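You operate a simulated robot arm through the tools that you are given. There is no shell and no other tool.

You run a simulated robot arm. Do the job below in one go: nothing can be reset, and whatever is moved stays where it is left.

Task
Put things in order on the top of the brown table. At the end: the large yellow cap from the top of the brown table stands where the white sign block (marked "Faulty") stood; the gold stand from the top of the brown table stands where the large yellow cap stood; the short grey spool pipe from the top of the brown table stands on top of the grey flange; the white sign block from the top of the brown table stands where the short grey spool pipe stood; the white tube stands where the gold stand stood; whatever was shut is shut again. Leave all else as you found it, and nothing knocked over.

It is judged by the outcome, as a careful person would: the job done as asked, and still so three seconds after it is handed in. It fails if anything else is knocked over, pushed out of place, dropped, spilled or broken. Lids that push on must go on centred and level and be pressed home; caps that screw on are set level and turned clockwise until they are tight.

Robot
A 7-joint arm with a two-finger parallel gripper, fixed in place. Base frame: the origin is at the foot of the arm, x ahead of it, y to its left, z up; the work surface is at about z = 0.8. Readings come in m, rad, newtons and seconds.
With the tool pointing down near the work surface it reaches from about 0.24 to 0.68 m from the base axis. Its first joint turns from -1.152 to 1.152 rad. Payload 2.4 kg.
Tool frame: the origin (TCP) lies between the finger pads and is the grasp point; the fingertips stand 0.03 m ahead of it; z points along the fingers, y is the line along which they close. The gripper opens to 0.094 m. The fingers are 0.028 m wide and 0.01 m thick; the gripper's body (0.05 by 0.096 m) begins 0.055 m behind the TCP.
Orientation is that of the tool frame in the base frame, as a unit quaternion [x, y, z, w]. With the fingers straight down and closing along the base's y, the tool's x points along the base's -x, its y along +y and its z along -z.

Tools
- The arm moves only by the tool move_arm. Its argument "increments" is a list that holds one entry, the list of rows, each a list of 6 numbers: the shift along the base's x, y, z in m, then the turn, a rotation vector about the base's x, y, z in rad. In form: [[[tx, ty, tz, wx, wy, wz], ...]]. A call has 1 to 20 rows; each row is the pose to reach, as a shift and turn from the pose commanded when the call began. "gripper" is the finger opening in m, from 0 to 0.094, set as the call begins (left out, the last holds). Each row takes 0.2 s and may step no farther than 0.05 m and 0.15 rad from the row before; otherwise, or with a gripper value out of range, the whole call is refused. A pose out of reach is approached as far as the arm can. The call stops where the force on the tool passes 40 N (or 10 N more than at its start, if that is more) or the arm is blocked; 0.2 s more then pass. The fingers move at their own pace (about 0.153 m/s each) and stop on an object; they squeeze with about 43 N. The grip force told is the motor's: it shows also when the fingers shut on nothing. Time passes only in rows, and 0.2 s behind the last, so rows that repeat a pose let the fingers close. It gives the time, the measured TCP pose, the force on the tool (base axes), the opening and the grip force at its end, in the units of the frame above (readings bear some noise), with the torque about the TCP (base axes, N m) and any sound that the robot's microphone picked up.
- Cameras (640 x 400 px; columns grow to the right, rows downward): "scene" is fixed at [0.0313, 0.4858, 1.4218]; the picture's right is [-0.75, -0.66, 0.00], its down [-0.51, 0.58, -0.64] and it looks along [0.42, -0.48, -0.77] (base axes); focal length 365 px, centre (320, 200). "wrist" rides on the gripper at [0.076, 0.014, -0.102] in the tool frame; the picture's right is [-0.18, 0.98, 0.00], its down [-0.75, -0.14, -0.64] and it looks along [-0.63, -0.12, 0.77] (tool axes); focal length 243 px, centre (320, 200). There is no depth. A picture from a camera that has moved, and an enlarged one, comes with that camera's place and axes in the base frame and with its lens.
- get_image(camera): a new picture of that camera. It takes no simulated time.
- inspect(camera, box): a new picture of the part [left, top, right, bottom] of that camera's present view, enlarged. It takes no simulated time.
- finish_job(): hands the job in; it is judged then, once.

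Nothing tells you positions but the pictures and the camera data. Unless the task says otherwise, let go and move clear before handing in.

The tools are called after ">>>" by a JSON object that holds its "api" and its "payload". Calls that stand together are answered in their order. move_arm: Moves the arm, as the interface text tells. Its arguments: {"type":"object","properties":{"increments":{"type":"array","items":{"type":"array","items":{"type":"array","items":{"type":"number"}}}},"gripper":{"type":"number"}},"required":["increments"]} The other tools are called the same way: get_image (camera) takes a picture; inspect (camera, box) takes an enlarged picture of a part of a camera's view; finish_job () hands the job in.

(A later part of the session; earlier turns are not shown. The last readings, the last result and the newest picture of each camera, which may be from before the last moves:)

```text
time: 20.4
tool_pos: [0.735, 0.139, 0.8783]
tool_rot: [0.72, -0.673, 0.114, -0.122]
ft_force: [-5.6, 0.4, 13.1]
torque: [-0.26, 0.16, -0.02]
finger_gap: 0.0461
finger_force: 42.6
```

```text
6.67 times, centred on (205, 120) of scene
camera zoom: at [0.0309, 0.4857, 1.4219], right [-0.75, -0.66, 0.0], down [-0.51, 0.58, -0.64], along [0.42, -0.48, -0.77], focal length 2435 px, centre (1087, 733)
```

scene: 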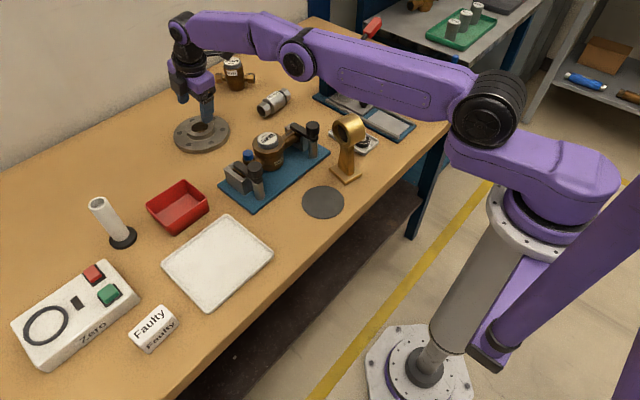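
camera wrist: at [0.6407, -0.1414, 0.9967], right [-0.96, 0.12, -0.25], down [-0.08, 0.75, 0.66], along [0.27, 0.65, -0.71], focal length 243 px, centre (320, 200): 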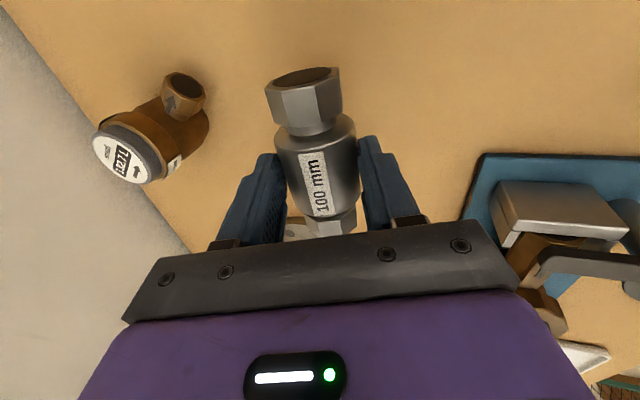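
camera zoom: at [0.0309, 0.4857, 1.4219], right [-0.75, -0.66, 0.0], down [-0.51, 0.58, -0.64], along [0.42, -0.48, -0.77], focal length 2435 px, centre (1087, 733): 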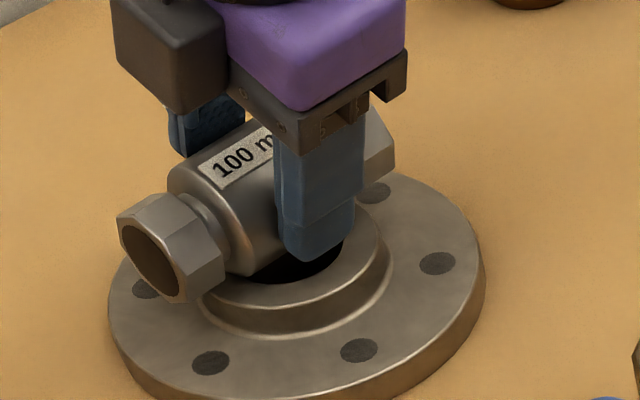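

Contact is felt: the spool sits on the hub. I ease the pressure off and open the fingers a little.

>>> {"api": "move_arm", "payload": {"increments": [[[0, 0, 0.0015, 0, 0, 0], [0, 0, 0.0015, 0, 0, 0]]]}}

>>> {"api": "move_arm", "payload": {"increments": [[[0, 0, 0.0, 0, 0, 0], [0, 0, 0.0005, 0, 0, 0], [0, 0, 0.0005, 0, 0, 0]]], "gripper": 0.056}}

>>> {"api": "inspect", "payload": {"camera": "wrist", "box": [200, 20, 440, 240]}}

>>> {"api": "inspect", "payload": {"camera": "scene", "box": [165, 90, 245, 150]}}

```text
time: 21.0
tool_pos: [0.735, 0.1398, 0.8777]
tool_rot: [0.722, -0.672, 0.113, -0.12]
ft_force: [3.4, 1.9, 7.7]
torque: [-0.04, -0.22, 0.09]
finger_gap: 0.0462
finger_force: 43.2
```

```text
time: 21.8
tool_pos: [0.733, 0.1371, 0.8774]
tool_rot: [0.721, -0.673, 0.113, -0.12]
ft_force: [1.1, 0.0, -0.9]
torque: [0.02, 0.0, -0.01]
finger_gap: 0.0564
finger_force: 0.1
```

```text
1.82 times, centred on (320, 130) of wrist
camera zoom: at [0.6928, 0.0583, 0.9686], right [-0.94, 0.12, -0.32], down [-0.13, 0.75, 0.65], along [0.32, 0.65, -0.69], focal length 441 px, centre (320, 327)
```

zoom: 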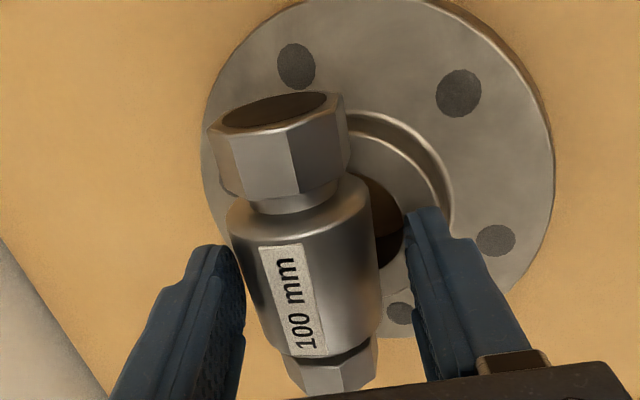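

```text
6.67 times, centred on (205, 120) of scene
camera zoom: at [0.0313, 0.4858, 1.4218], right [-0.75, -0.66, 0.0], down [-0.51, 0.58, -0.64], along [0.42, -0.48, -0.77], focal length 2435 px, centre (1087, 733)
```

zoom: 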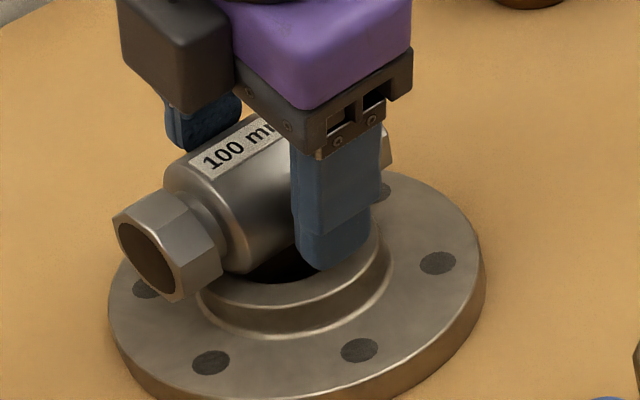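

>>> {"api": "move_arm", "payload": {"increments": [[[0, 0, 0.0, 0, 0, 0], [0, 0, 0.0, 0, 0, 0], [0, 0, 0.0, 0, 0, 0]]]}}

>>> {"api": "inspect", "payload": {"camera": "wrist", "box": [200, 20, 440, 240]}}

>>> {"api": "inspect", "payload": {"camera": "scene", "box": [165, 90, 245, 150]}}

```text
time: 22.6
tool_pos: [0.7338, 0.1379, 0.8771]
tool_rot: [0.72, -0.674, 0.113, -0.121]
ft_force: [0.6, -0.4, 0.5]
torque: [0.01, 0.03, -0.01]
finger_gap: 0.0565
finger_force: 0.4
```

```text
1.82 times, centred on (320, 130) of wrist
camera zoom: at [0.6928, 0.0584, 0.9688], right [-0.94, 0.12, -0.32], down [-0.13, 0.75, 0.65], along [0.32, 0.65, -0.69], focal length 441 px, centre (320, 327)
```

zoom: 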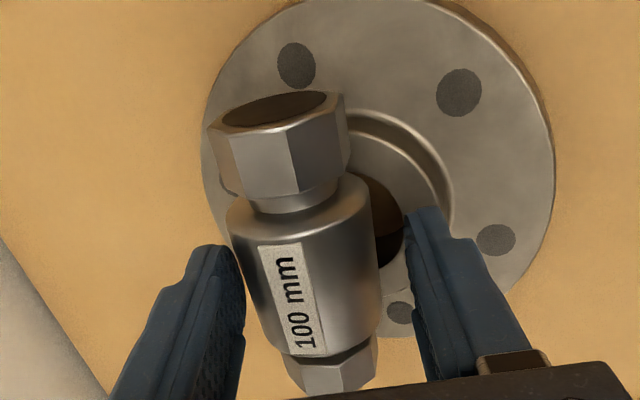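

```text
6.67 times, centred on (205, 120) of scene
camera zoom: at [0.0313, 0.4858, 1.4218], right [-0.75, -0.66, 0.0], down [-0.51, 0.58, -0.64], along [0.42, -0.48, -0.77], focal length 2435 px, centre (1087, 733)
```

zoom: 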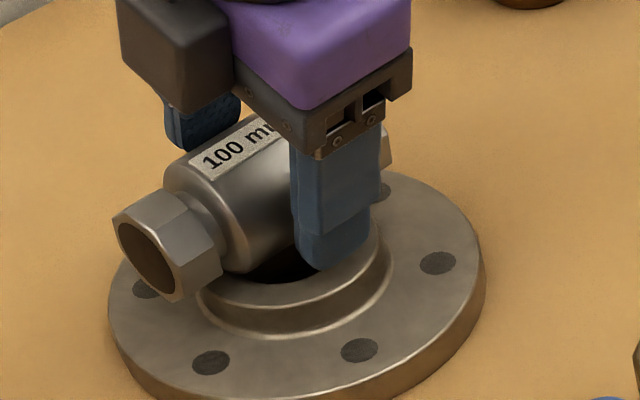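

>>> {"api": "move_arm", "payload": {"increments": [[[0, 0, 0.0, 0, 0, 0], [0, 0, 0.0, 0, 0, 0], [0, 0, 0.0, 0, 0, 0]]], "gripper": 0.06}}

>>> {"api": "inspect", "payload": {"camera": "wrist", "box": [200, 20, 440, 240]}}

>>> {"api": "inspect", "payload": {"camera": "scene", "box": [165, 90, 245, 150]}}

```text
time: 23.4
tool_pos: [0.7337, 0.1385, 0.8778]
tool_rot: [0.721, -0.673, 0.112, -0.121]
ft_force: [0.6, 0.3, 0.2]
torque: [0.03, -0.04, 0.0]
finger_gap: 0.0605
finger_force: 0.2
```

```text
1.82 times, centred on (320, 130) of wrist
camera zoom: at [0.6928, 0.0585, 0.9687], right [-0.94, 0.12, -0.32], down [-0.13, 0.75, 0.65], along [0.32, 0.65, -0.69], focal length 441 px, centre (320, 327)
```

zoom: 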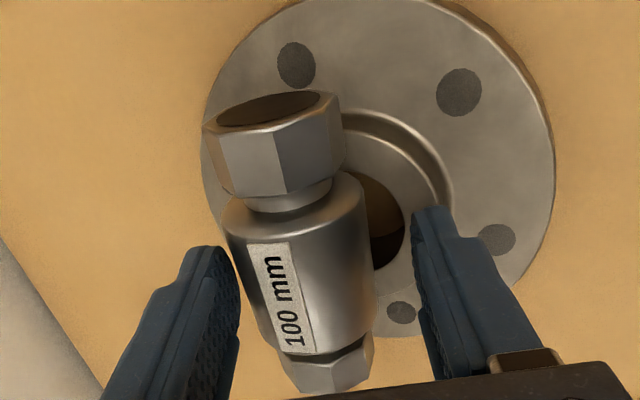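

```text
6.67 times, centred on (205, 120) of scene
camera zoom: at [0.0313, 0.4858, 1.4218], right [-0.75, -0.66, 0.0], down [-0.51, 0.58, -0.64], along [0.42, -0.48, -0.77], focal length 2435 px, centre (1087, 733)
```

zoom: 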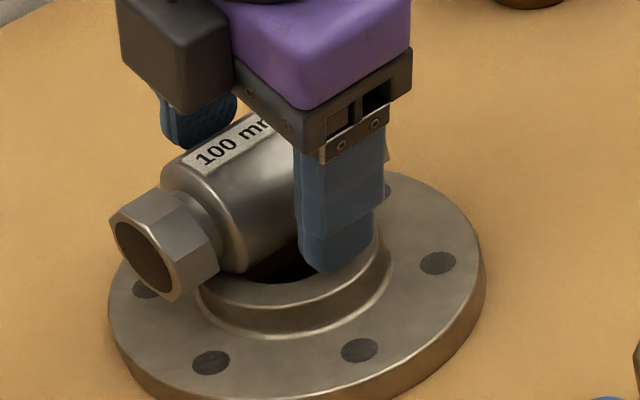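

The spool leans outward against the far finger, so it wants to roll. I regrip it, lift slightly, and rotate it back those few degrees to its original roll, nearer the robot.

>>> {"api": "move_arm", "payload": {"increments": [[[0, 0, 0.0, 0, 0, 0], [0, 0, 0.0, 0, 0, 0], [0, 0, 0.0, 0, 0, 0]]], "gripper": 0.0}}

>>> {"api": "inspect", "payload": {"camera": "wrist", "box": [200, 20, 440, 240]}}

>>> {"api": "inspect", "payload": {"camera": "scene", "box": [165, 90, 245, 150]}}

```text
time: 24.2
tool_pos: [0.7337, 0.1374, 0.8795]
tool_rot: [0.721, -0.673, 0.113, -0.121]
ft_force: [-3.9, -0.5, 7.8]
torque: [0.03, 0.26, 0.01]
finger_gap: 0.0488
finger_force: 42.9
```

```text
1.82 times, centred on (320, 130) of wrist
camera zoom: at [0.6927, 0.0585, 0.9693], right [-0.94, 0.12, -0.32], down [-0.13, 0.75, 0.65], along [0.32, 0.65, -0.69], focal length 441 px, centre (320, 327)
```

zoom: 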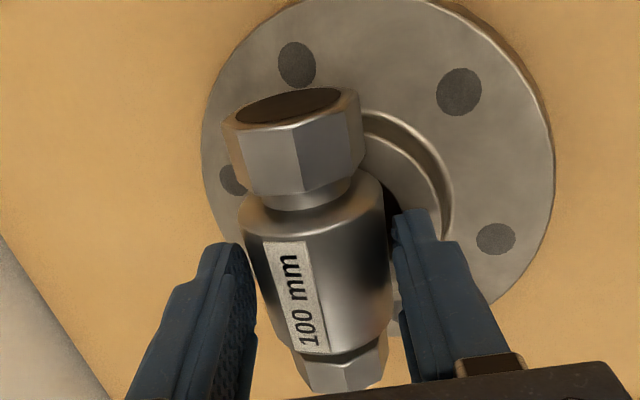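

```text
6.67 times, centred on (205, 120) of scene
camera zoom: at [0.031, 0.4857, 1.4219], right [-0.75, -0.66, 0.0], down [-0.51, 0.58, -0.64], along [0.42, -0.48, -0.77], focal length 2435 px, centre (1087, 733)
```

zoom: 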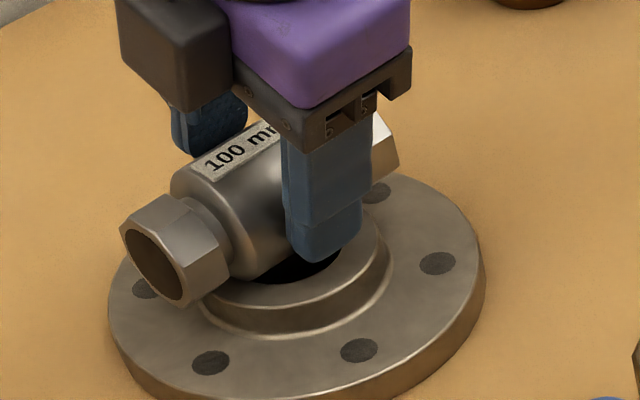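

The grip width varied (46–49 mm), so the body acts faceted: held tilted it must roll about 8 mm outward to come to rest on its flat. I lift it, shift 9 mm toward the robot and set it down again so it settles centred.

>>> {"api": "move_arm", "payload": {"increments": [[[0, 0, 0.006, 0, 0, 0], [0, 0, 0.012, 0, 0, 0], [-0.004, 0.001, 0.012, 0, 0, 0], [-0.009, 0.001, 0.012, 0, 0, 0], [-0.009, 0.001, 0.012, 0, 0, 0]]]}}

>>> {"api": "inspect", "payload": {"camera": "wrist", "box": [200, 20, 440, 240]}}

>>> {"api": "inspect", "payload": {"camera": "scene", "box": [165, 90, 245, 150]}}

```text
time: 25.4
tool_pos: [0.7245, 0.1405, 0.8898]
tool_rot: [0.721, -0.673, 0.113, -0.121]
ft_force: [-0.9, 0.1, -4.2]
torque: [-0.05, 0.02, -0.02]
finger_gap: 0.0467
finger_force: 42.6
```

```text
1.82 times, centred on (320, 130) of wrist
camera zoom: at [0.6828, 0.0603, 0.9809], right [-0.94, 0.12, -0.32], down [-0.13, 0.75, 0.65], along [0.32, 0.65, -0.69], focal length 441 px, centre (320, 327)
```

zoom: 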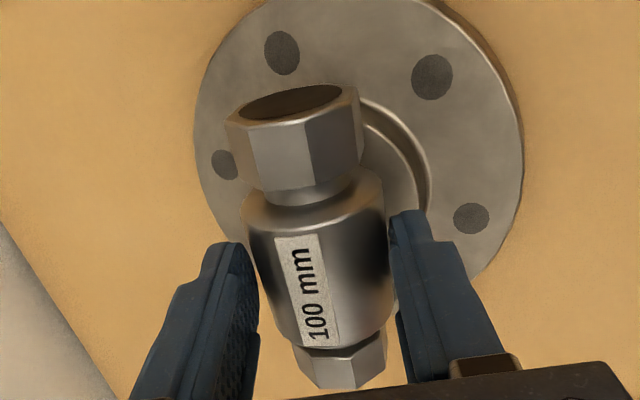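

```text
6.67 times, centred on (205, 120) of scene
camera zoom: at [0.0314, 0.4858, 1.4218], right [-0.75, -0.66, 0.0], down [-0.51, 0.58, -0.64], along [0.42, -0.48, -0.77], focal length 2435 px, centre (1087, 733)
```

zoom: 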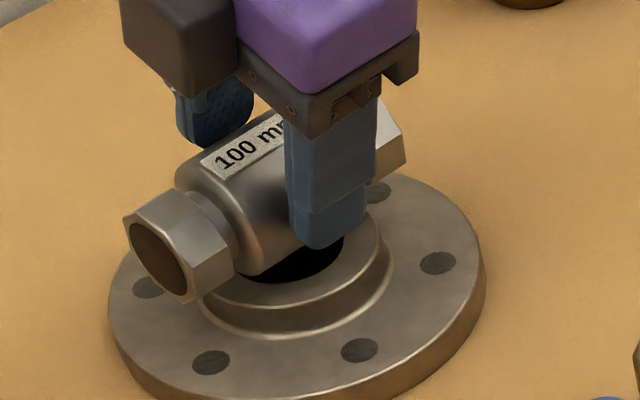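

>>> {"api": "move_arm", "payload": {"increments": [[[0, 0, -0.006, 0, 0, 0], [0, 0, -0.01, 0, 0, 0], [0, 0, -0.012, 0, 0, 0], [0, 0, -0.012, 0, 0, 0]]]}}

>>> {"api": "inspect", "payload": {"camera": "scene", "box": [165, 90, 245, 150]}}

```text
time: 26.4
tool_pos: [0.7272, 0.1394, 0.8822]
tool_rot: [0.72, -0.673, 0.114, -0.125]
ft_force: [-8.6, -3.2, 27.1]
torque: [-0.24, 0.36, 0.06]
finger_gap: 0.0462
finger_force: 43.3
```

```text
6.67 times, centred on (205, 120) of scene
camera zoom: at [0.0305, 0.4856, 1.4219], right [-0.75, -0.66, 0.0], down [-0.51, 0.58, -0.64], along [0.42, -0.48, -0.77], focal length 2435 px, centre (1087, 733)
```

zoom: 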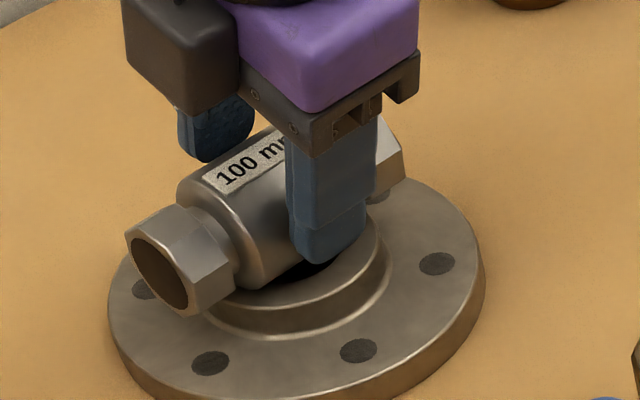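

>>> {"api": "move_arm", "payload": {"increments": [[[0, 0, 0.003, 0, 0, 0], [0, 0, 0.004, 0, 0, 0], [0, 0, 0.004, 0, 0, 0]]]}}

>>> {"api": "move_arm", "payload": {"increments": [[[0, 0, 0, 0, 0, 0], [0, 0, 0, 0, 0, 0], [0, 0, 0, 0, 0, 0]]], "gripper": 0.052}}

>>> {"api": "inspect", "payload": {"camera": "wrist", "box": [200, 20, 440, 240]}}

>>> {"api": "inspect", "payload": {"camera": "scene", "box": [165, 90, 245, 150]}}

```text
time: 27.2
tool_pos: [0.7243, 0.139, 0.8818]
tool_rot: [0.721, -0.673, 0.112, -0.121]
ft_force: [4.5, -0.3, 9.6]
torque: [0.08, -0.29, -0.03]
finger_gap: 0.0465
finger_force: 43.0
```

```text
time: 28.0
tool_pos: [0.7247, 0.1402, 0.8823]
tool_rot: [0.721, -0.673, 0.113, -0.12]
ft_force: [1.1, 0.5, -0.5]
torque: [-0.02, 0.0, 0.01]
finger_gap: 0.052
finger_force: 0.1
```

```text
1.82 times, centred on (320, 130) of wrist
camera zoom: at [0.6832, 0.0605, 0.9733], right [-0.94, 0.12, -0.32], down [-0.13, 0.75, 0.65], along [0.32, 0.65, -0.69], focal length 441 px, centre (320, 327)
```

zoom: 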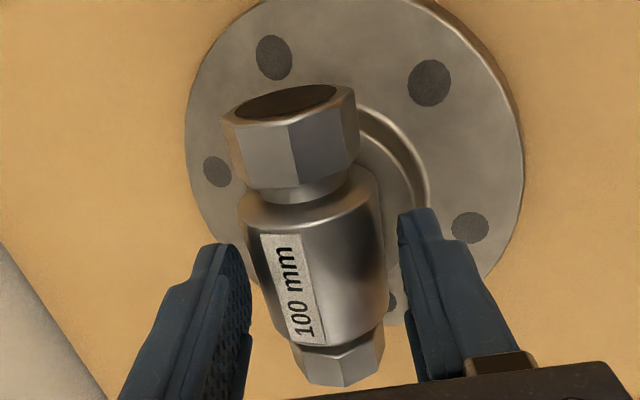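

```text
6.67 times, centred on (205, 120) of scene
camera zoom: at [0.0313, 0.4858, 1.4218], right [-0.75, -0.66, 0.0], down [-0.51, 0.58, -0.64], along [0.42, -0.48, -0.77], focal length 2435 px, centre (1087, 733)
```

zoom: 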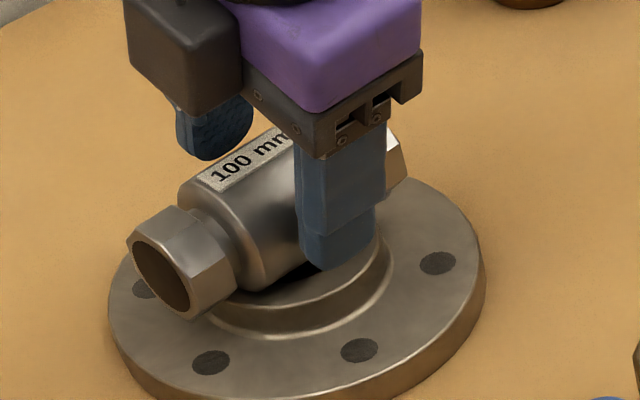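

>>> {"api": "move_arm", "payload": {"increments": [[[0, 0, 0, 0, 0, 0], [0, 0, 0, 0, 0, 0], [0, 0, 0, 0, 0, 0]]], "gripper": 0.057}}

>>> {"api": "inspect", "payload": {"camera": "wrist", "box": [200, 20, 440, 240]}}

>>> {"api": "inspect", "payload": {"camera": "scene", "box": [165, 90, 245, 150]}}

```text
time: 28.8
tool_pos: [0.7252, 0.1406, 0.8826]
tool_rot: [0.721, -0.673, 0.113, -0.121]
ft_force: [0.3, 0.1, 0.2]
torque: [-0.01, 0.01, 0.0]
finger_gap: 0.0573
finger_force: 0.1
```

```text
1.82 times, centred on (320, 130) of wrist
camera zoom: at [0.6834, 0.0604, 0.9737], right [-0.94, 0.12, -0.32], down [-0.13, 0.75, 0.65], along [0.32, 0.65, -0.69], focal length 441 px, centre (320, 327)
```

zoom: 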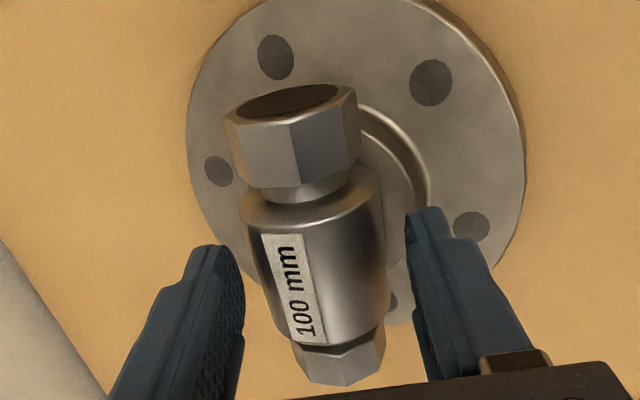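

```text
6.67 times, centred on (205, 120) of scene
camera zoom: at [0.0313, 0.4858, 1.4218], right [-0.75, -0.66, 0.0], down [-0.51, 0.58, -0.64], along [0.42, -0.48, -0.77], focal length 2435 px, centre (1087, 733)
```

zoom: 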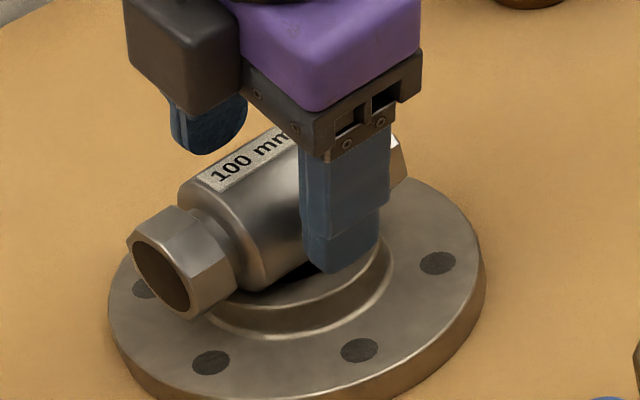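

The spool now rests still, free of both fingers and centred on the hub. I withdraw along the finger direction.

>>> {"api": "move_arm", "payload": {"increments": [[[-0.0032, -0.0002, 0.0095, 0, 0, 0], [-0.0081, -0.0005, 0.0237, 0, 0, 0], [-0.0162, -0.0011, 0.0473, 0, 0, 0], [-0.0258, -0.0018, 0.0757, 0, 0, 0], [-0.04, -0.0018, 0.115, 0, 0, 0]]]}}

>>> {"api": "get_image", "payload": {"camera": "wrist"}}

>>> {"api": "inspect", "payload": {"camera": "scene", "box": [165, 90, 245, 150]}}

```text
time: 30.0
tool_pos: [0.6855, 0.1377, 0.9968]
tool_rot: [0.721, -0.673, 0.113, -0.121]
ft_force: [0.9, -0.2, 0.8]
torque: [-0.01, 0.02, 0.0]
finger_gap: 0.0567
finger_force: 0.1
```

```text
taken
camera wrist: at [0.6442, 0.0586, 1.0882], right [-0.94, 0.12, -0.32], down [-0.13, 0.75, 0.65], along [0.32, 0.65, -0.69], focal length 243 px, centre (320, 200)
```

wrist: 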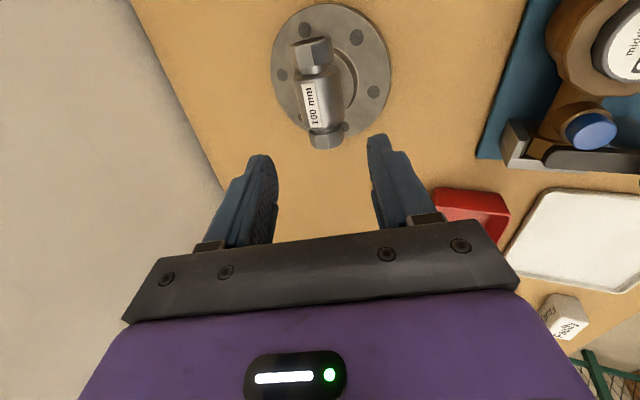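

```text
6.67 times, centred on (205, 120) of scene
camera zoom: at [0.0313, 0.4858, 1.4218], right [-0.75, -0.66, 0.0], down [-0.51, 0.58, -0.64], along [0.42, -0.48, -0.77], focal length 2435 px, centre (1087, 733)
```

zoom: 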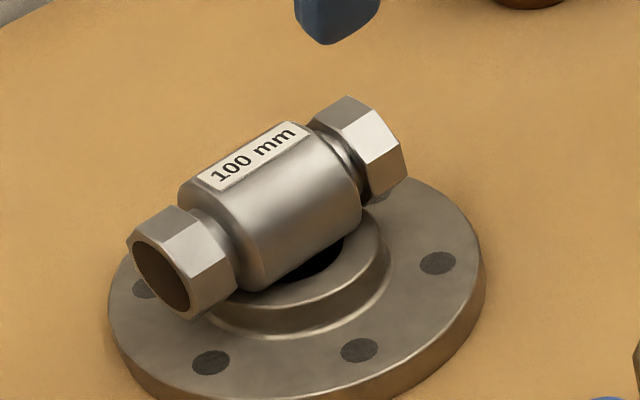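

The spool rests well on the hub. Now I bring the tool upright, turn it back and go over the Faulty block.

>>> {"api": "move_arm", "payload": {"increments": [[[-0.02, 0.0, 0.02, -0.0075, 0.11, 0], [-0.04, 0.02, 0.03, -0.0149, 0.2195, 0], [-0.06, 0.04, 0.04, -0.0224, 0.3292, 0]]], "gripper": 0.085}}

>>> {"api": "move_arm", "payload": {"increments": [[[-0.025, 0.028, 0, 0, 0, -0.14], [-0.05, 0.056, 0, 0, 0, -0.28], [-0.075, 0.084, 0, 0, 0, -0.42], [-0.1, 0.112, 0, 0, 0, -0.56], [-0.125, 0.14, 0, 0, 0, -0.7], [-0.15, 0.168, 0, 0, 0, -0.84], [-0.175, 0.196, 0, 0, 0, -0.98], [-0.2, 0.224, 0, 0, 0, -1.12], [-0.225, 0.252, 0, 0, 0, -1.26], [-0.25, 0.28, 0, 0, 0, -1.4], [-0.268, 0.3, 0, 0, 0, -1.48], [-0.275, 0.32, -0.03, 0, 0, -1.56], [-0.275, 0.32, -0.06, 0, 0, -1.56], [-0.275, 0.32, -0.06, 0, 0, -1.56]]]}}

>>> {"api": "get_image", "payload": {"camera": "wrist"}}

>>> {"api": "get_image", "payload": {"camera": "scene"}}

```text
time: 30.8
tool_pos: [0.6206, 0.1768, 1.0385]
tool_rot: [0.731, -0.682, 0.0, 0.0]
ft_force: [-0.5, -0.8, 0.1]
torque: [0.03, 0.03, -0.02]
finger_gap: 0.085
finger_force: 0.0
```

```text
time: 33.8
tool_pos: [0.3511, 0.498, 0.9792]
tool_rot: [-0.04, 0.999, 0.0, 0.001]
ft_force: [-0.4, -0.4, 0.4]
torque: [-0.04, 0.0, 0.02]
finger_gap: 0.0852
finger_force: 0.1
```

```text
taken
camera wrist: at [0.2736, 0.5062, 1.0801], right [0.11, 0.99, 0.0], down [0.76, -0.08, 0.64], along [0.64, -0.07, -0.77], focal length 243 px, centre (320, 200)
```

wrist: 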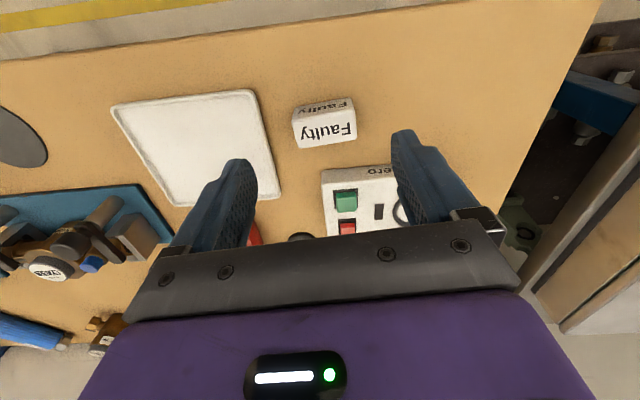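

```text
taken
```

scene: 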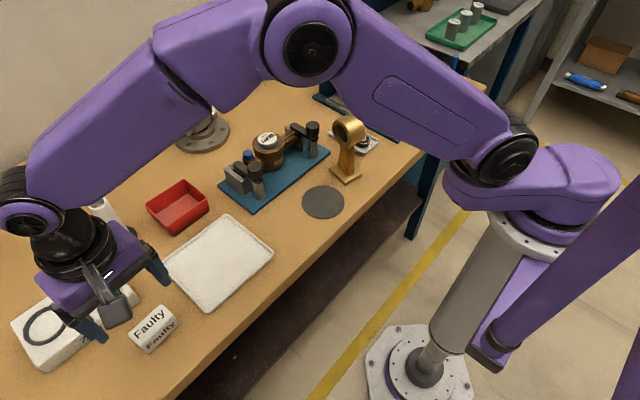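

>>> {"api": "inspect", "payload": {"camera": "wrist", "box": [270, 80, 410, 170]}}

```text
4.44 times, centred on (340, 125) of wrist
camera zoom: at [0.2736, 0.5062, 1.0801], right [0.11, 0.99, 0.0], down [0.76, -0.08, 0.64], along [0.64, -0.07, -0.77], focal length 1078 px, centre (231, 533)
```

zoom: 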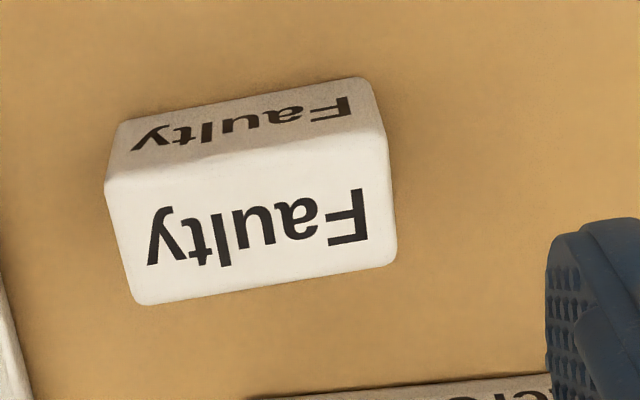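

The Faulty block is centred at about (0.381, 0.501), 64 × 32 × 41 mm. I tilt slightly outward (needed later at the far spot) and descend over it.

>>> {"api": "move_arm", "payload": {"increments": [[[0.01, 0.001, -0.035, 0.005, -0.06, 0], [0.0195, 0.002, -0.068, 0.0096, -0.1196, 0], [0.0225, 0.0024, -0.09, 0.0096, -0.1196, 0], [0.0225, 0.0024, -0.09, 0.0096, -0.1196, 0]]]}}

>>> {"api": "get_image", "payload": {"camera": "wrist"}}

>>> {"api": "inspect", "payload": {"camera": "scene", "box": [60, 260, 220, 390]}}

```text
time: 34.8
tool_pos: [0.3728, 0.4999, 0.8864]
tool_rot: [-0.039, 0.997, 0.002, 0.061]
ft_force: [-0.2, -0.5, 0.0]
torque: [0.01, 0.02, 0.02]
finger_gap: 0.0852
finger_force: 0.1
```

```text
taken
camera wrist: at [0.2846, 0.5077, 0.9779], right [0.11, 0.99, 0.02], down [0.68, -0.09, 0.73], along [0.73, -0.06, -0.69], focal length 243 px, centre (320, 200)
```

wrist: 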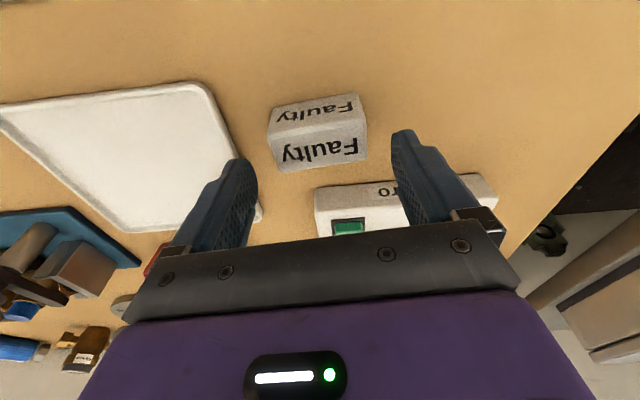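

```text
3.08 times, centred on (140, 325) of scene
camera zoom: at [0.0313, 0.4858, 1.4218], right [-0.75, -0.66, 0.0], down [-0.51, 0.58, -0.64], along [0.42, -0.48, -0.77], focal length 1124 px, centre (874, -185)
```

zoom: 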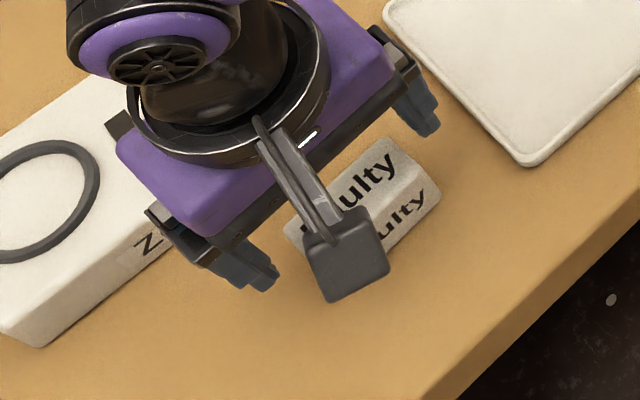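

>>> {"api": "move_arm", "payload": {"increments": [[[0.002, 0.0005, -0.02, 0, 0, 0], [0.0045, 0.001, -0.036, 0, 0, 0], [0.0056, 0.001, -0.046, 0, 0, 0], [0.0056, 0.001, -0.046, 0, 0, 0]]]}}

>>> {"api": "move_arm", "payload": {"increments": [[[0, 0, 0, 0, 0, 0], [0, 0, 0, 0, 0, 0], [0, 0, 0, 0, 0, 0]]], "gripper": 0.0}}

>>> {"api": "get_image", "payload": {"camera": "wrist"}}

>>> {"api": "inspect", "payload": {"camera": "scene", "box": [60, 260, 220, 390]}}

```text
time: 35.8
tool_pos: [0.3777, 0.5022, 0.8409]
tool_rot: [-0.04, 0.997, 0.002, 0.06]
ft_force: [0.0, 0.6, 0.1]
torque: [0.0, 0.03, 0.01]
finger_gap: 0.0848
finger_force: 0.1
```

```text
time: 36.6
tool_pos: [0.3778, 0.5014, 0.8416]
tool_rot: [-0.04, 0.997, 0.001, 0.06]
ft_force: [0.6, 0.4, -0.9]
torque: [0.01, 0.0, 0.03]
finger_gap: 0.0692
finger_force: 43.4
```

```text
taken
camera wrist: at [0.2899, 0.5087, 0.9332], right [0.1, 0.99, 0.02], down [0.68, -0.09, 0.73], along [0.73, -0.06, -0.69], focal length 243 px, centre (320, 200)
```

wrist: 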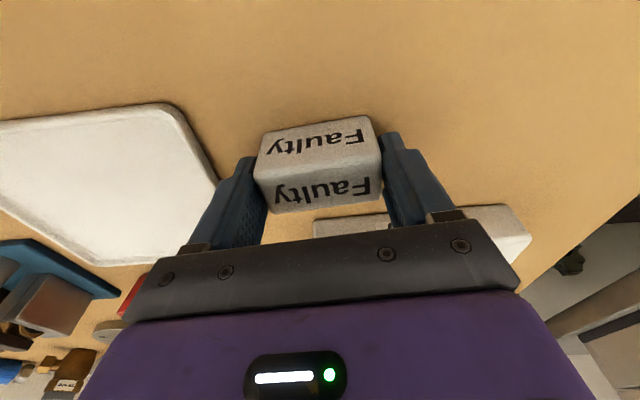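

```text
3.08 times, centred on (140, 325) of scene
camera zoom: at [0.0313, 0.4858, 1.4218], right [-0.75, -0.66, 0.0], down [-0.51, 0.58, -0.64], along [0.42, -0.48, -0.77], focal length 1124 px, centre (874, -185)
```

zoom: 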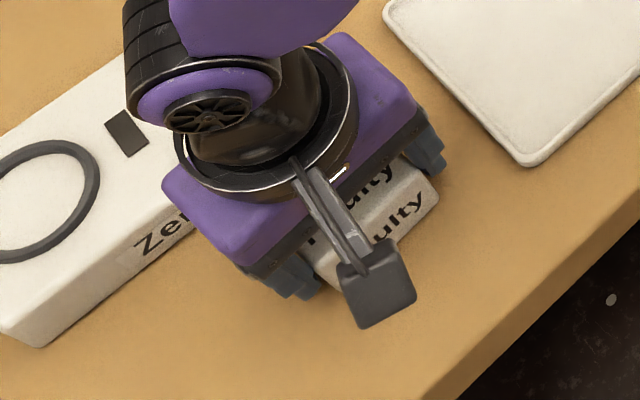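

The block is gripped. I lift it and carry it high over to the spool's old spot.

>>> {"api": "move_arm", "payload": {"increments": [[[0, 0, 0.02, 0, 0, 0], [0, 0, 0.06, 0, 0, 0], [0, 0, 0.105, 0, 0, 0], [0, 0, 0.15, 0, 0, 0], [0.021, -0.04, 0.16, 0, 0, 0], [0.042, -0.08, 0.16, 0, 0, 0], [0.063, -0.12, 0.16, 0, 0, 0], [0.084, -0.16, 0.16, 0, 0, 0], [0.105, -0.2, 0.16, 0, 0, 0], [0.126, -0.24, 0.16, 0, 0, 0], [0.147, -0.28, 0.16, 0, 0, 0], [0.168, -0.32, 0.16, 0, 0, 0], [0.189, -0.36, 0.16, 0, 0, 0], [0.21, -0.4, 0.16, 0, 0, 0], [0.231, -0.44, 0.16, 0, 0, 0], [0.252, -0.48, 0.16, 0, 0, 0], [0.273, -0.52, 0.15, 0, 0, 0], [0.29, -0.55, 0.13, 0, 0, 0], [0.3, -0.564, 0.09, 0, 0, 0], [0.3, -0.564, 0.06, 0, 0, 0]]]}}

>>> {"api": "get_image", "payload": {"camera": "wrist"}}

>>> {"api": "get_image", "payload": {"camera": "scene"}}

```text
time: 40.8
tool_pos: [0.6762, -0.0613, 0.9021]
tool_rot: [-0.039, 0.997, 0.002, 0.06]
ft_force: [0.2, -1.0, -0.8]
torque: [0.0, 0.03, 0.0]
finger_gap: 0.0694
finger_force: 42.6
```

```text
taken
camera wrist: at [0.5888, -0.0561, 0.9933], right [0.1, 0.99, 0.02], down [0.68, -0.09, 0.73], along [0.73, -0.06, -0.69], focal length 243 px, centre (320, 200)
```

wrist: 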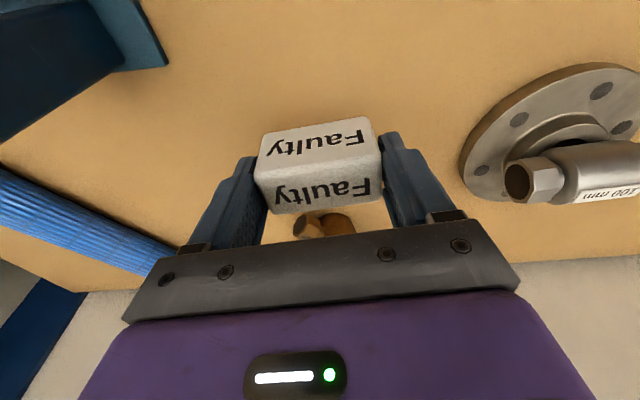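

```text
taken
```

scene: 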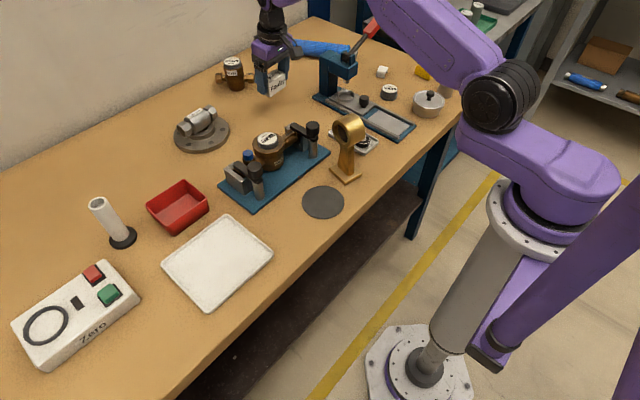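

>>> {"api": "move_arm", "payload": {"increments": [[[0.0008, 0, -0.025, 0, 0, 0], [0.0008, 0, -0.045, 0, 0, 0], [0.0008, 0, -0.055, 0, 0, 0], [0.0008, 0, -0.0595, 0, 0, 0], [0.0008, 0, -0.0595, 0, 0, 0]]]}}

>>> {"api": "inspect", "payload": {"camera": "scene", "box": [220, 60, 320, 130]}}

>>> {"api": "get_image", "payload": {"camera": "wrist"}}

```text
time: 42.0
tool_pos: [0.6783, -0.0636, 0.8416]
tool_rot: [-0.039, 0.997, 0.002, 0.06]
ft_force: [-0.4, 0.4, 1.7]
torque: [0.09, 0.0, 0.02]
finger_gap: 0.0694
finger_force: 43.0
```

```text
5.71 times, centred on (270, 95) of scene
camera zoom: at [0.0313, 0.4858, 1.4218], right [-0.75, -0.66, 0.0], down [-0.51, 0.58, -0.64], along [0.42, -0.48, -0.77], focal length 2087 px, centre (606, 800)
```

zoom: 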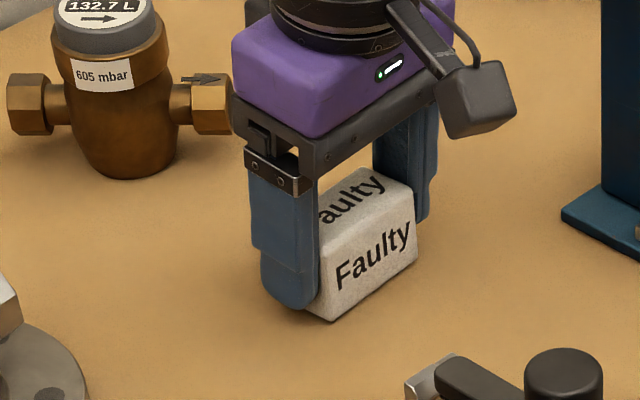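

```text
taken
camera wrist: at [0.5897, -0.0557, 0.933], right [0.1, 0.99, 0.02], down [0.68, -0.09, 0.73], along [0.73, -0.06, -0.68], focal length 243 px, centre (320, 200)
```

wrist: 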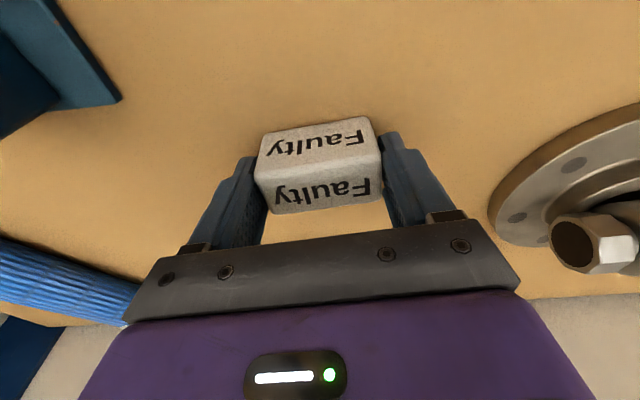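

It touches down lightly. I release and withdraw.

>>> {"api": "move_arm", "payload": {"increments": [[[0, 0, 0, 0, 0, 0], [0, 0, 0, 0, 0, 0]]], "gripper": 0.084}}

>>> {"api": "move_arm", "payload": {"increments": [[[-0.002, 0, 0.015, 0, 0, 0], [-0.006, 0, 0.05, 0, 0, 0], [-0.012, 0, 0.1, 0, 0, 0], [-0.03, 0, 0.14, 0, 0, 0], [-0.06, 0, 0.16, 0, 0, 0], [-0.1, 0, 0.16, 0, 0, 0]]]}}

>>> {"api": "get_image", "payload": {"camera": "scene"}}

>>> {"api": "inspect", "payload": {"camera": "scene", "box": [220, 60, 320, 130]}}

```text
time: 42.6
tool_pos: [0.6782, -0.0628, 0.8409]
tool_rot: [-0.038, 0.997, 0.002, 0.061]
ft_force: [0.7, 0.0, 0.4]
torque: [0.02, 0.02, 0.01]
finger_gap: 0.084
finger_force: 0.1
```

```text
refused: row 3 steps farther than a row can; nothing moved
```

```text
taken
```

scene: 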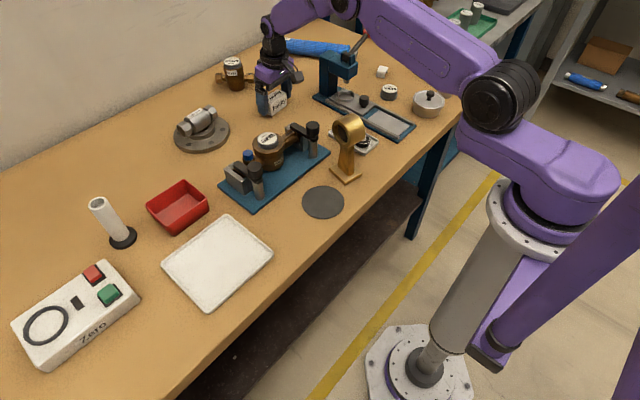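

```text
5.71 times, centred on (270, 95) of scene
camera zoom: at [0.0313, 0.4858, 1.4218], right [-0.75, -0.66, 0.0], down [-0.51, 0.58, -0.64], along [0.42, -0.48, -0.77], focal length 2087 px, centre (606, 800)
```

zoom: 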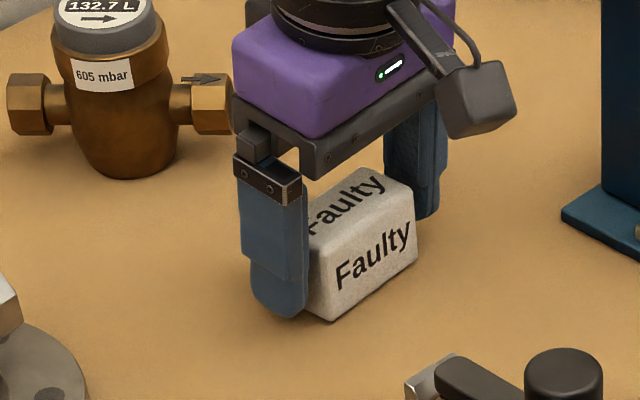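

>>> {"api": "move_arm", "payload": {"increments": [[[-0.002, 0, 0.015, 0, 0, 0], [-0.006, 0, 0.05, 0, 0, 0], [-0.011, 0, 0.095, 0, 0, 0], [-0.03, 0, 0.135, 0, 0, 0], [-0.06, 0, 0.16, -0.0048, 0.06, 0], [-0.1, 0, 0.18, -0.0096, 0.1196, 0], [-0.14, 0, 0.2, -0.0096, 0.1196, 0], [-0.18, 0, 0.21, -0.0096, 0.1196, 0], [-0.22, 0, 0.21, -0.0096, 0.1196, 0], [-0.26, -0.02, 0.21, -0.0096, 0.1196, 0], [-0.3, -0.04, 0.21, -0.0096, 0.1196, 0], [-0.33, -0.07, 0.21, -0.0096, 0.1196, 0], [-0.35, -0.11, 0.21, -0.0096, 0.1196, 0], [-0.36, -0.155, 0.21, -0.0096, 0.1196, 0], [-0.36, -0.2, 0.21, -0.0096, 0.1196, 0], [-0.36, -0.245, 0.21, -0.0096, 0.1196, 0], [-0.36, -0.29, 0.2, -0.0096, 0.1196, 0], [-0.36, -0.335, 0.19, -0.0096, 0.1196, 0], [-0.36, -0.38, 0.18, -0.0096, 0.1196, 0], [-0.36, -0.42, 0.17, -0.0096, 0.1196, 0]]]}}

>>> {"api": "get_image", "payload": {"camera": "wrist"}}

>>> {"api": "get_image", "payload": {"camera": "scene"}}

```text
time: 46.8
tool_pos: [0.3183, -0.4835, 1.011]
tool_rot: [-0.039, 0.999, 0.0, 0.0]
ft_force: [-0.2, 0.4, -0.5]
torque: [-0.01, 0.0, -0.02]
finger_gap: 0.084
finger_force: 0.2
```

```text
taken
camera wrist: at [0.2417, -0.4751, 1.1134], right [0.11, 0.99, 0.0], down [0.76, -0.08, 0.64], along [0.64, -0.07, -0.77], focal length 243 px, centre (320, 200)
```

wrist: 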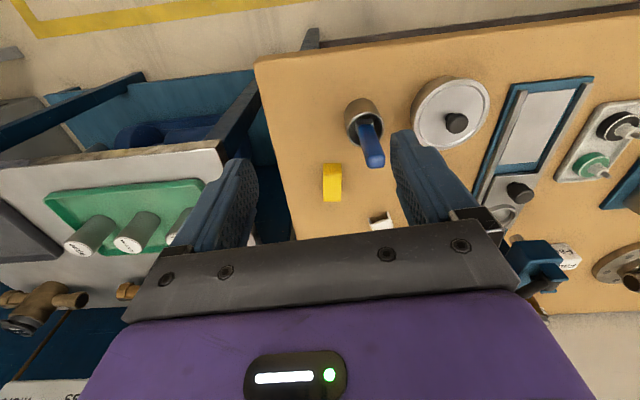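

```text
taken
```

scene: 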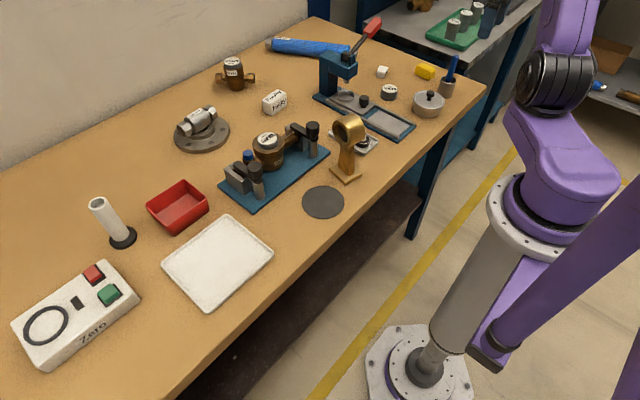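

>>> {"api": "inspect", "payload": {"camera": "wrist", "box": [290, 80, 410, 240]}}

>>> {"api": "inspect", "payload": {"camera": "wrist", "box": [305, 150, 365, 215]}}

>>> {"api": "inspect", "payload": {"camera": "scene", "box": [400, 50, 470, 105]}}

>>> {"api": "inspect", "payload": {"camera": "scene", "box": [230, 70, 320, 130]}}

```text
2.50 times, centred on (350, 160) of wrist
camera zoom: at [0.2417, -0.4751, 1.1134], right [0.11, 0.99, 0.0], down [0.76, -0.08, 0.64], along [0.64, -0.07, -0.77], focal length 606 px, centre (245, 300)
```

zoom: 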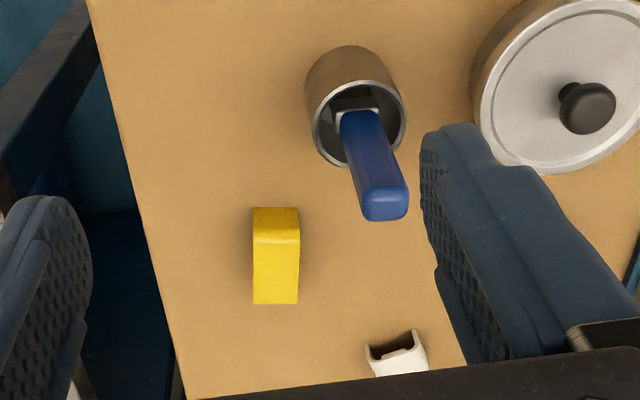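

```text
6.15 times, centred on (335, 182) of wrist
camera zoom: at [0.2417, -0.4751, 1.1134], right [0.11, 0.99, 0.0], down [0.76, -0.08, 0.64], along [0.64, -0.07, -0.77], focal length 1493 px, centre (228, 308)
```

zoom: 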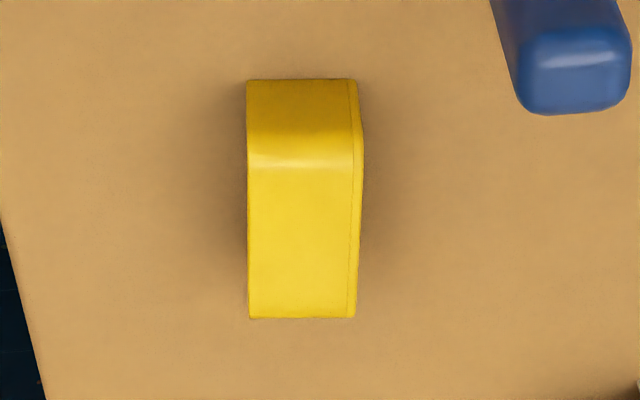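

```text
7.27 times, centred on (435, 78) of scene
camera zoom: at [0.0313, 0.4858, 1.4218], right [-0.75, -0.66, 0.0], down [-0.51, 0.58, -0.64], along [0.42, -0.48, -0.77], focal length 2656 px, centre (-516, 1091)
```

zoom: 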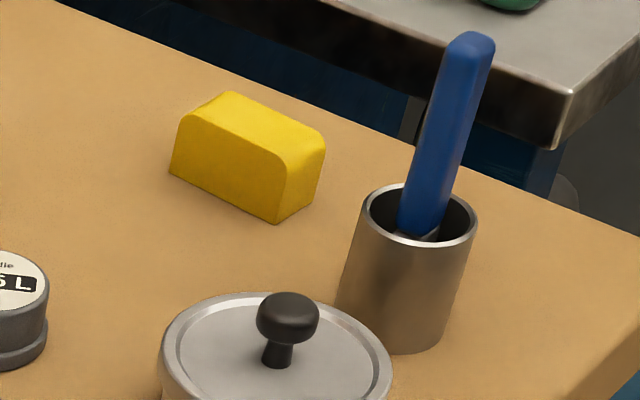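

```text
6.67 times, centred on (275, 100) of scene
camera zoom: at [0.0313, 0.4858, 1.4218], right [-0.75, -0.66, 0.0], down [-0.51, 0.58, -0.64], along [0.42, -0.48, -0.77], focal length 2435 px, centre (620, 867)
```

zoom: 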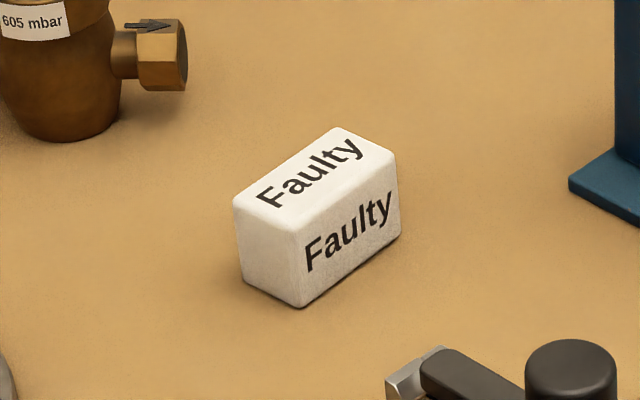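

The yellow cap is at about (0.457, -0.479), its long side along x. The pen in the cup would be near the camera, so I turn the tool so the camera faces +y and grip the cap by its long ends.

>>> {"api": "move_arm", "payload": {"increments": [[[0.01, 0, 0, 0, 0, -0.146], [0.02, 0, 0, 0, 0, -0.292], [0.03, 0.0, 0, 0, 0, -0.438], [0.04, 0.0, 0, 0, 0, -0.584], [0.055, 0.0, 0, 0, 0, -0.73], [0.07, 0.0, 0, 0, 0, -0.876], [0.085, 0.002, 0, 0, 0, -1.022], [0.1, 0.003, 0, 0, 0, -1.168], [0.115, 0.004, 0, 0, 0, -1.314], [0.13, 0.004, 0, 0, 0, -1.46], [0.139, 0.0045, 0, 0, 0, -1.606], [0.139, 0.0045, 0, 0, 0, -1.747], [0.139, 0.0045, -0.03, 0, 0, -1.747], [0.139, 0.0045, -0.03, 0, 0, -1.747]]], "gripper": 0.08}}

>>> {"api": "get_image", "payload": {"camera": "wrist"}}

>>> {"api": "get_image", "payload": {"camera": "scene"}}

```text
time: 49.8
tool_pos: [0.4577, -0.4784, 0.9826]
tool_rot: [0.741, 0.671, -0.001, -0.001]
ft_force: [0.2, 0.1, -0.6]
torque: [-0.02, 0.01, 0.03]
finger_gap: 0.08
finger_force: 0.0
```

```text
taken
camera wrist: at [0.4801, -0.4039, 1.0839], right [0.96, -0.28, 0.0], down [-0.21, -0.74, 0.64], along [-0.18, -0.62, -0.77], focal length 243 px, centre (320, 200)
```

wrist: 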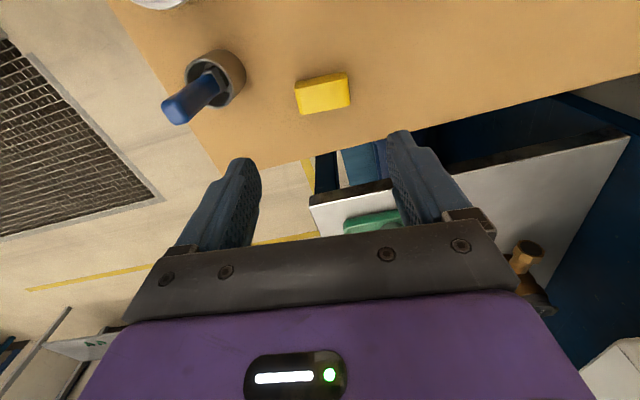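

```text
taken
```

scene: 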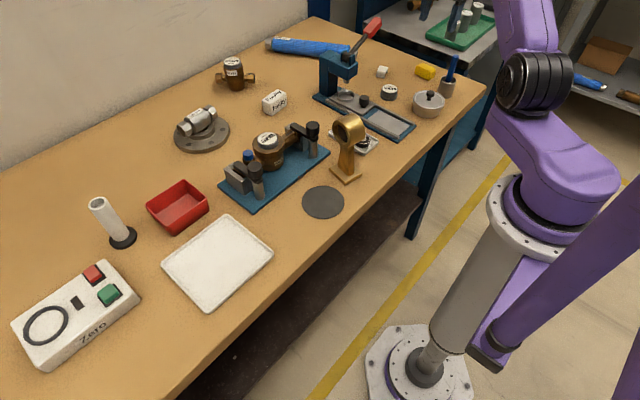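

>>> {"api": "inspect", "payload": {"camera": "wrist", "box": [270, 50, 380, 130]}}

```text
5.00 times, centred on (325, 90) of wrist
camera zoom: at [0.4801, -0.4039, 1.0839], right [0.96, -0.28, 0.0], down [-0.21, -0.74, 0.64], along [-0.18, -0.62, -0.77], focal length 1213 px, centre (295, 750)
```

zoom: 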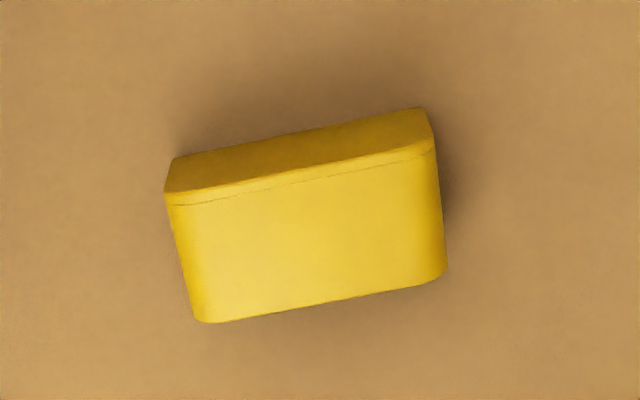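

The cap's centre is (0.461, -0.478). I descend and grip it.

>>> {"api": "move_arm", "payload": {"increments": [[[0.002, 0, -0.04, 0, 0, 0], [0.002, 0, -0.08, 0, 0, 0], [0.002, 0, -0.12, 0, 0, 0], [0.002, 0, -0.138, 0, 0, 0], [0.002, 0, -0.145, 0, 0, 0], [0.002, 0, -0.145, 0, 0, 0]]]}}

>>> {"api": "get_image", "payload": {"camera": "wrist"}}

>>> {"api": "inspect", "payload": {"camera": "scene", "box": [380, 30, 480, 110]}}

```text
time: 51.2
tool_pos: [0.4607, -0.4771, 0.8352]
tool_rot: [0.741, 0.671, 0.0, 0.0]
ft_force: [0.2, -0.8, 0.1]
torque: [0.02, 0.01, 0.02]
finger_gap: 0.0799
finger_force: 0.0
```

```text
taken
camera wrist: at [0.4821, -0.4039, 0.9369], right [0.96, -0.28, 0.0], down [-0.21, -0.74, 0.64], along [-0.18, -0.62, -0.77], focal length 243 px, centre (320, 200)
```

wrist: 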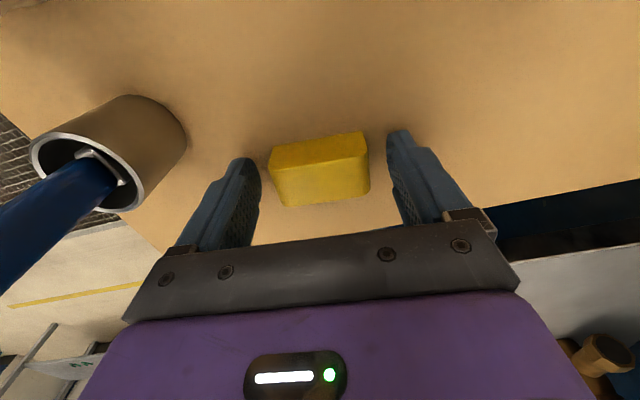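

```text
5.00 times, centred on (430, 70) of scene
camera zoom: at [0.0313, 0.4858, 1.4218], right [-0.75, -0.66, 0.0], down [-0.51, 0.58, -0.64], along [0.42, -0.48, -0.77], focal length 1826 px, centre (-230, 850)
```

zoom: 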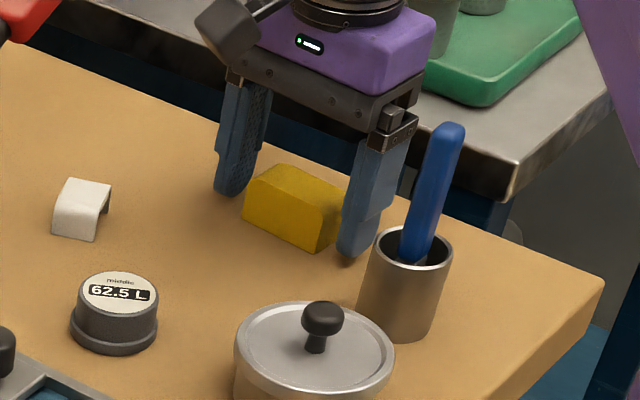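

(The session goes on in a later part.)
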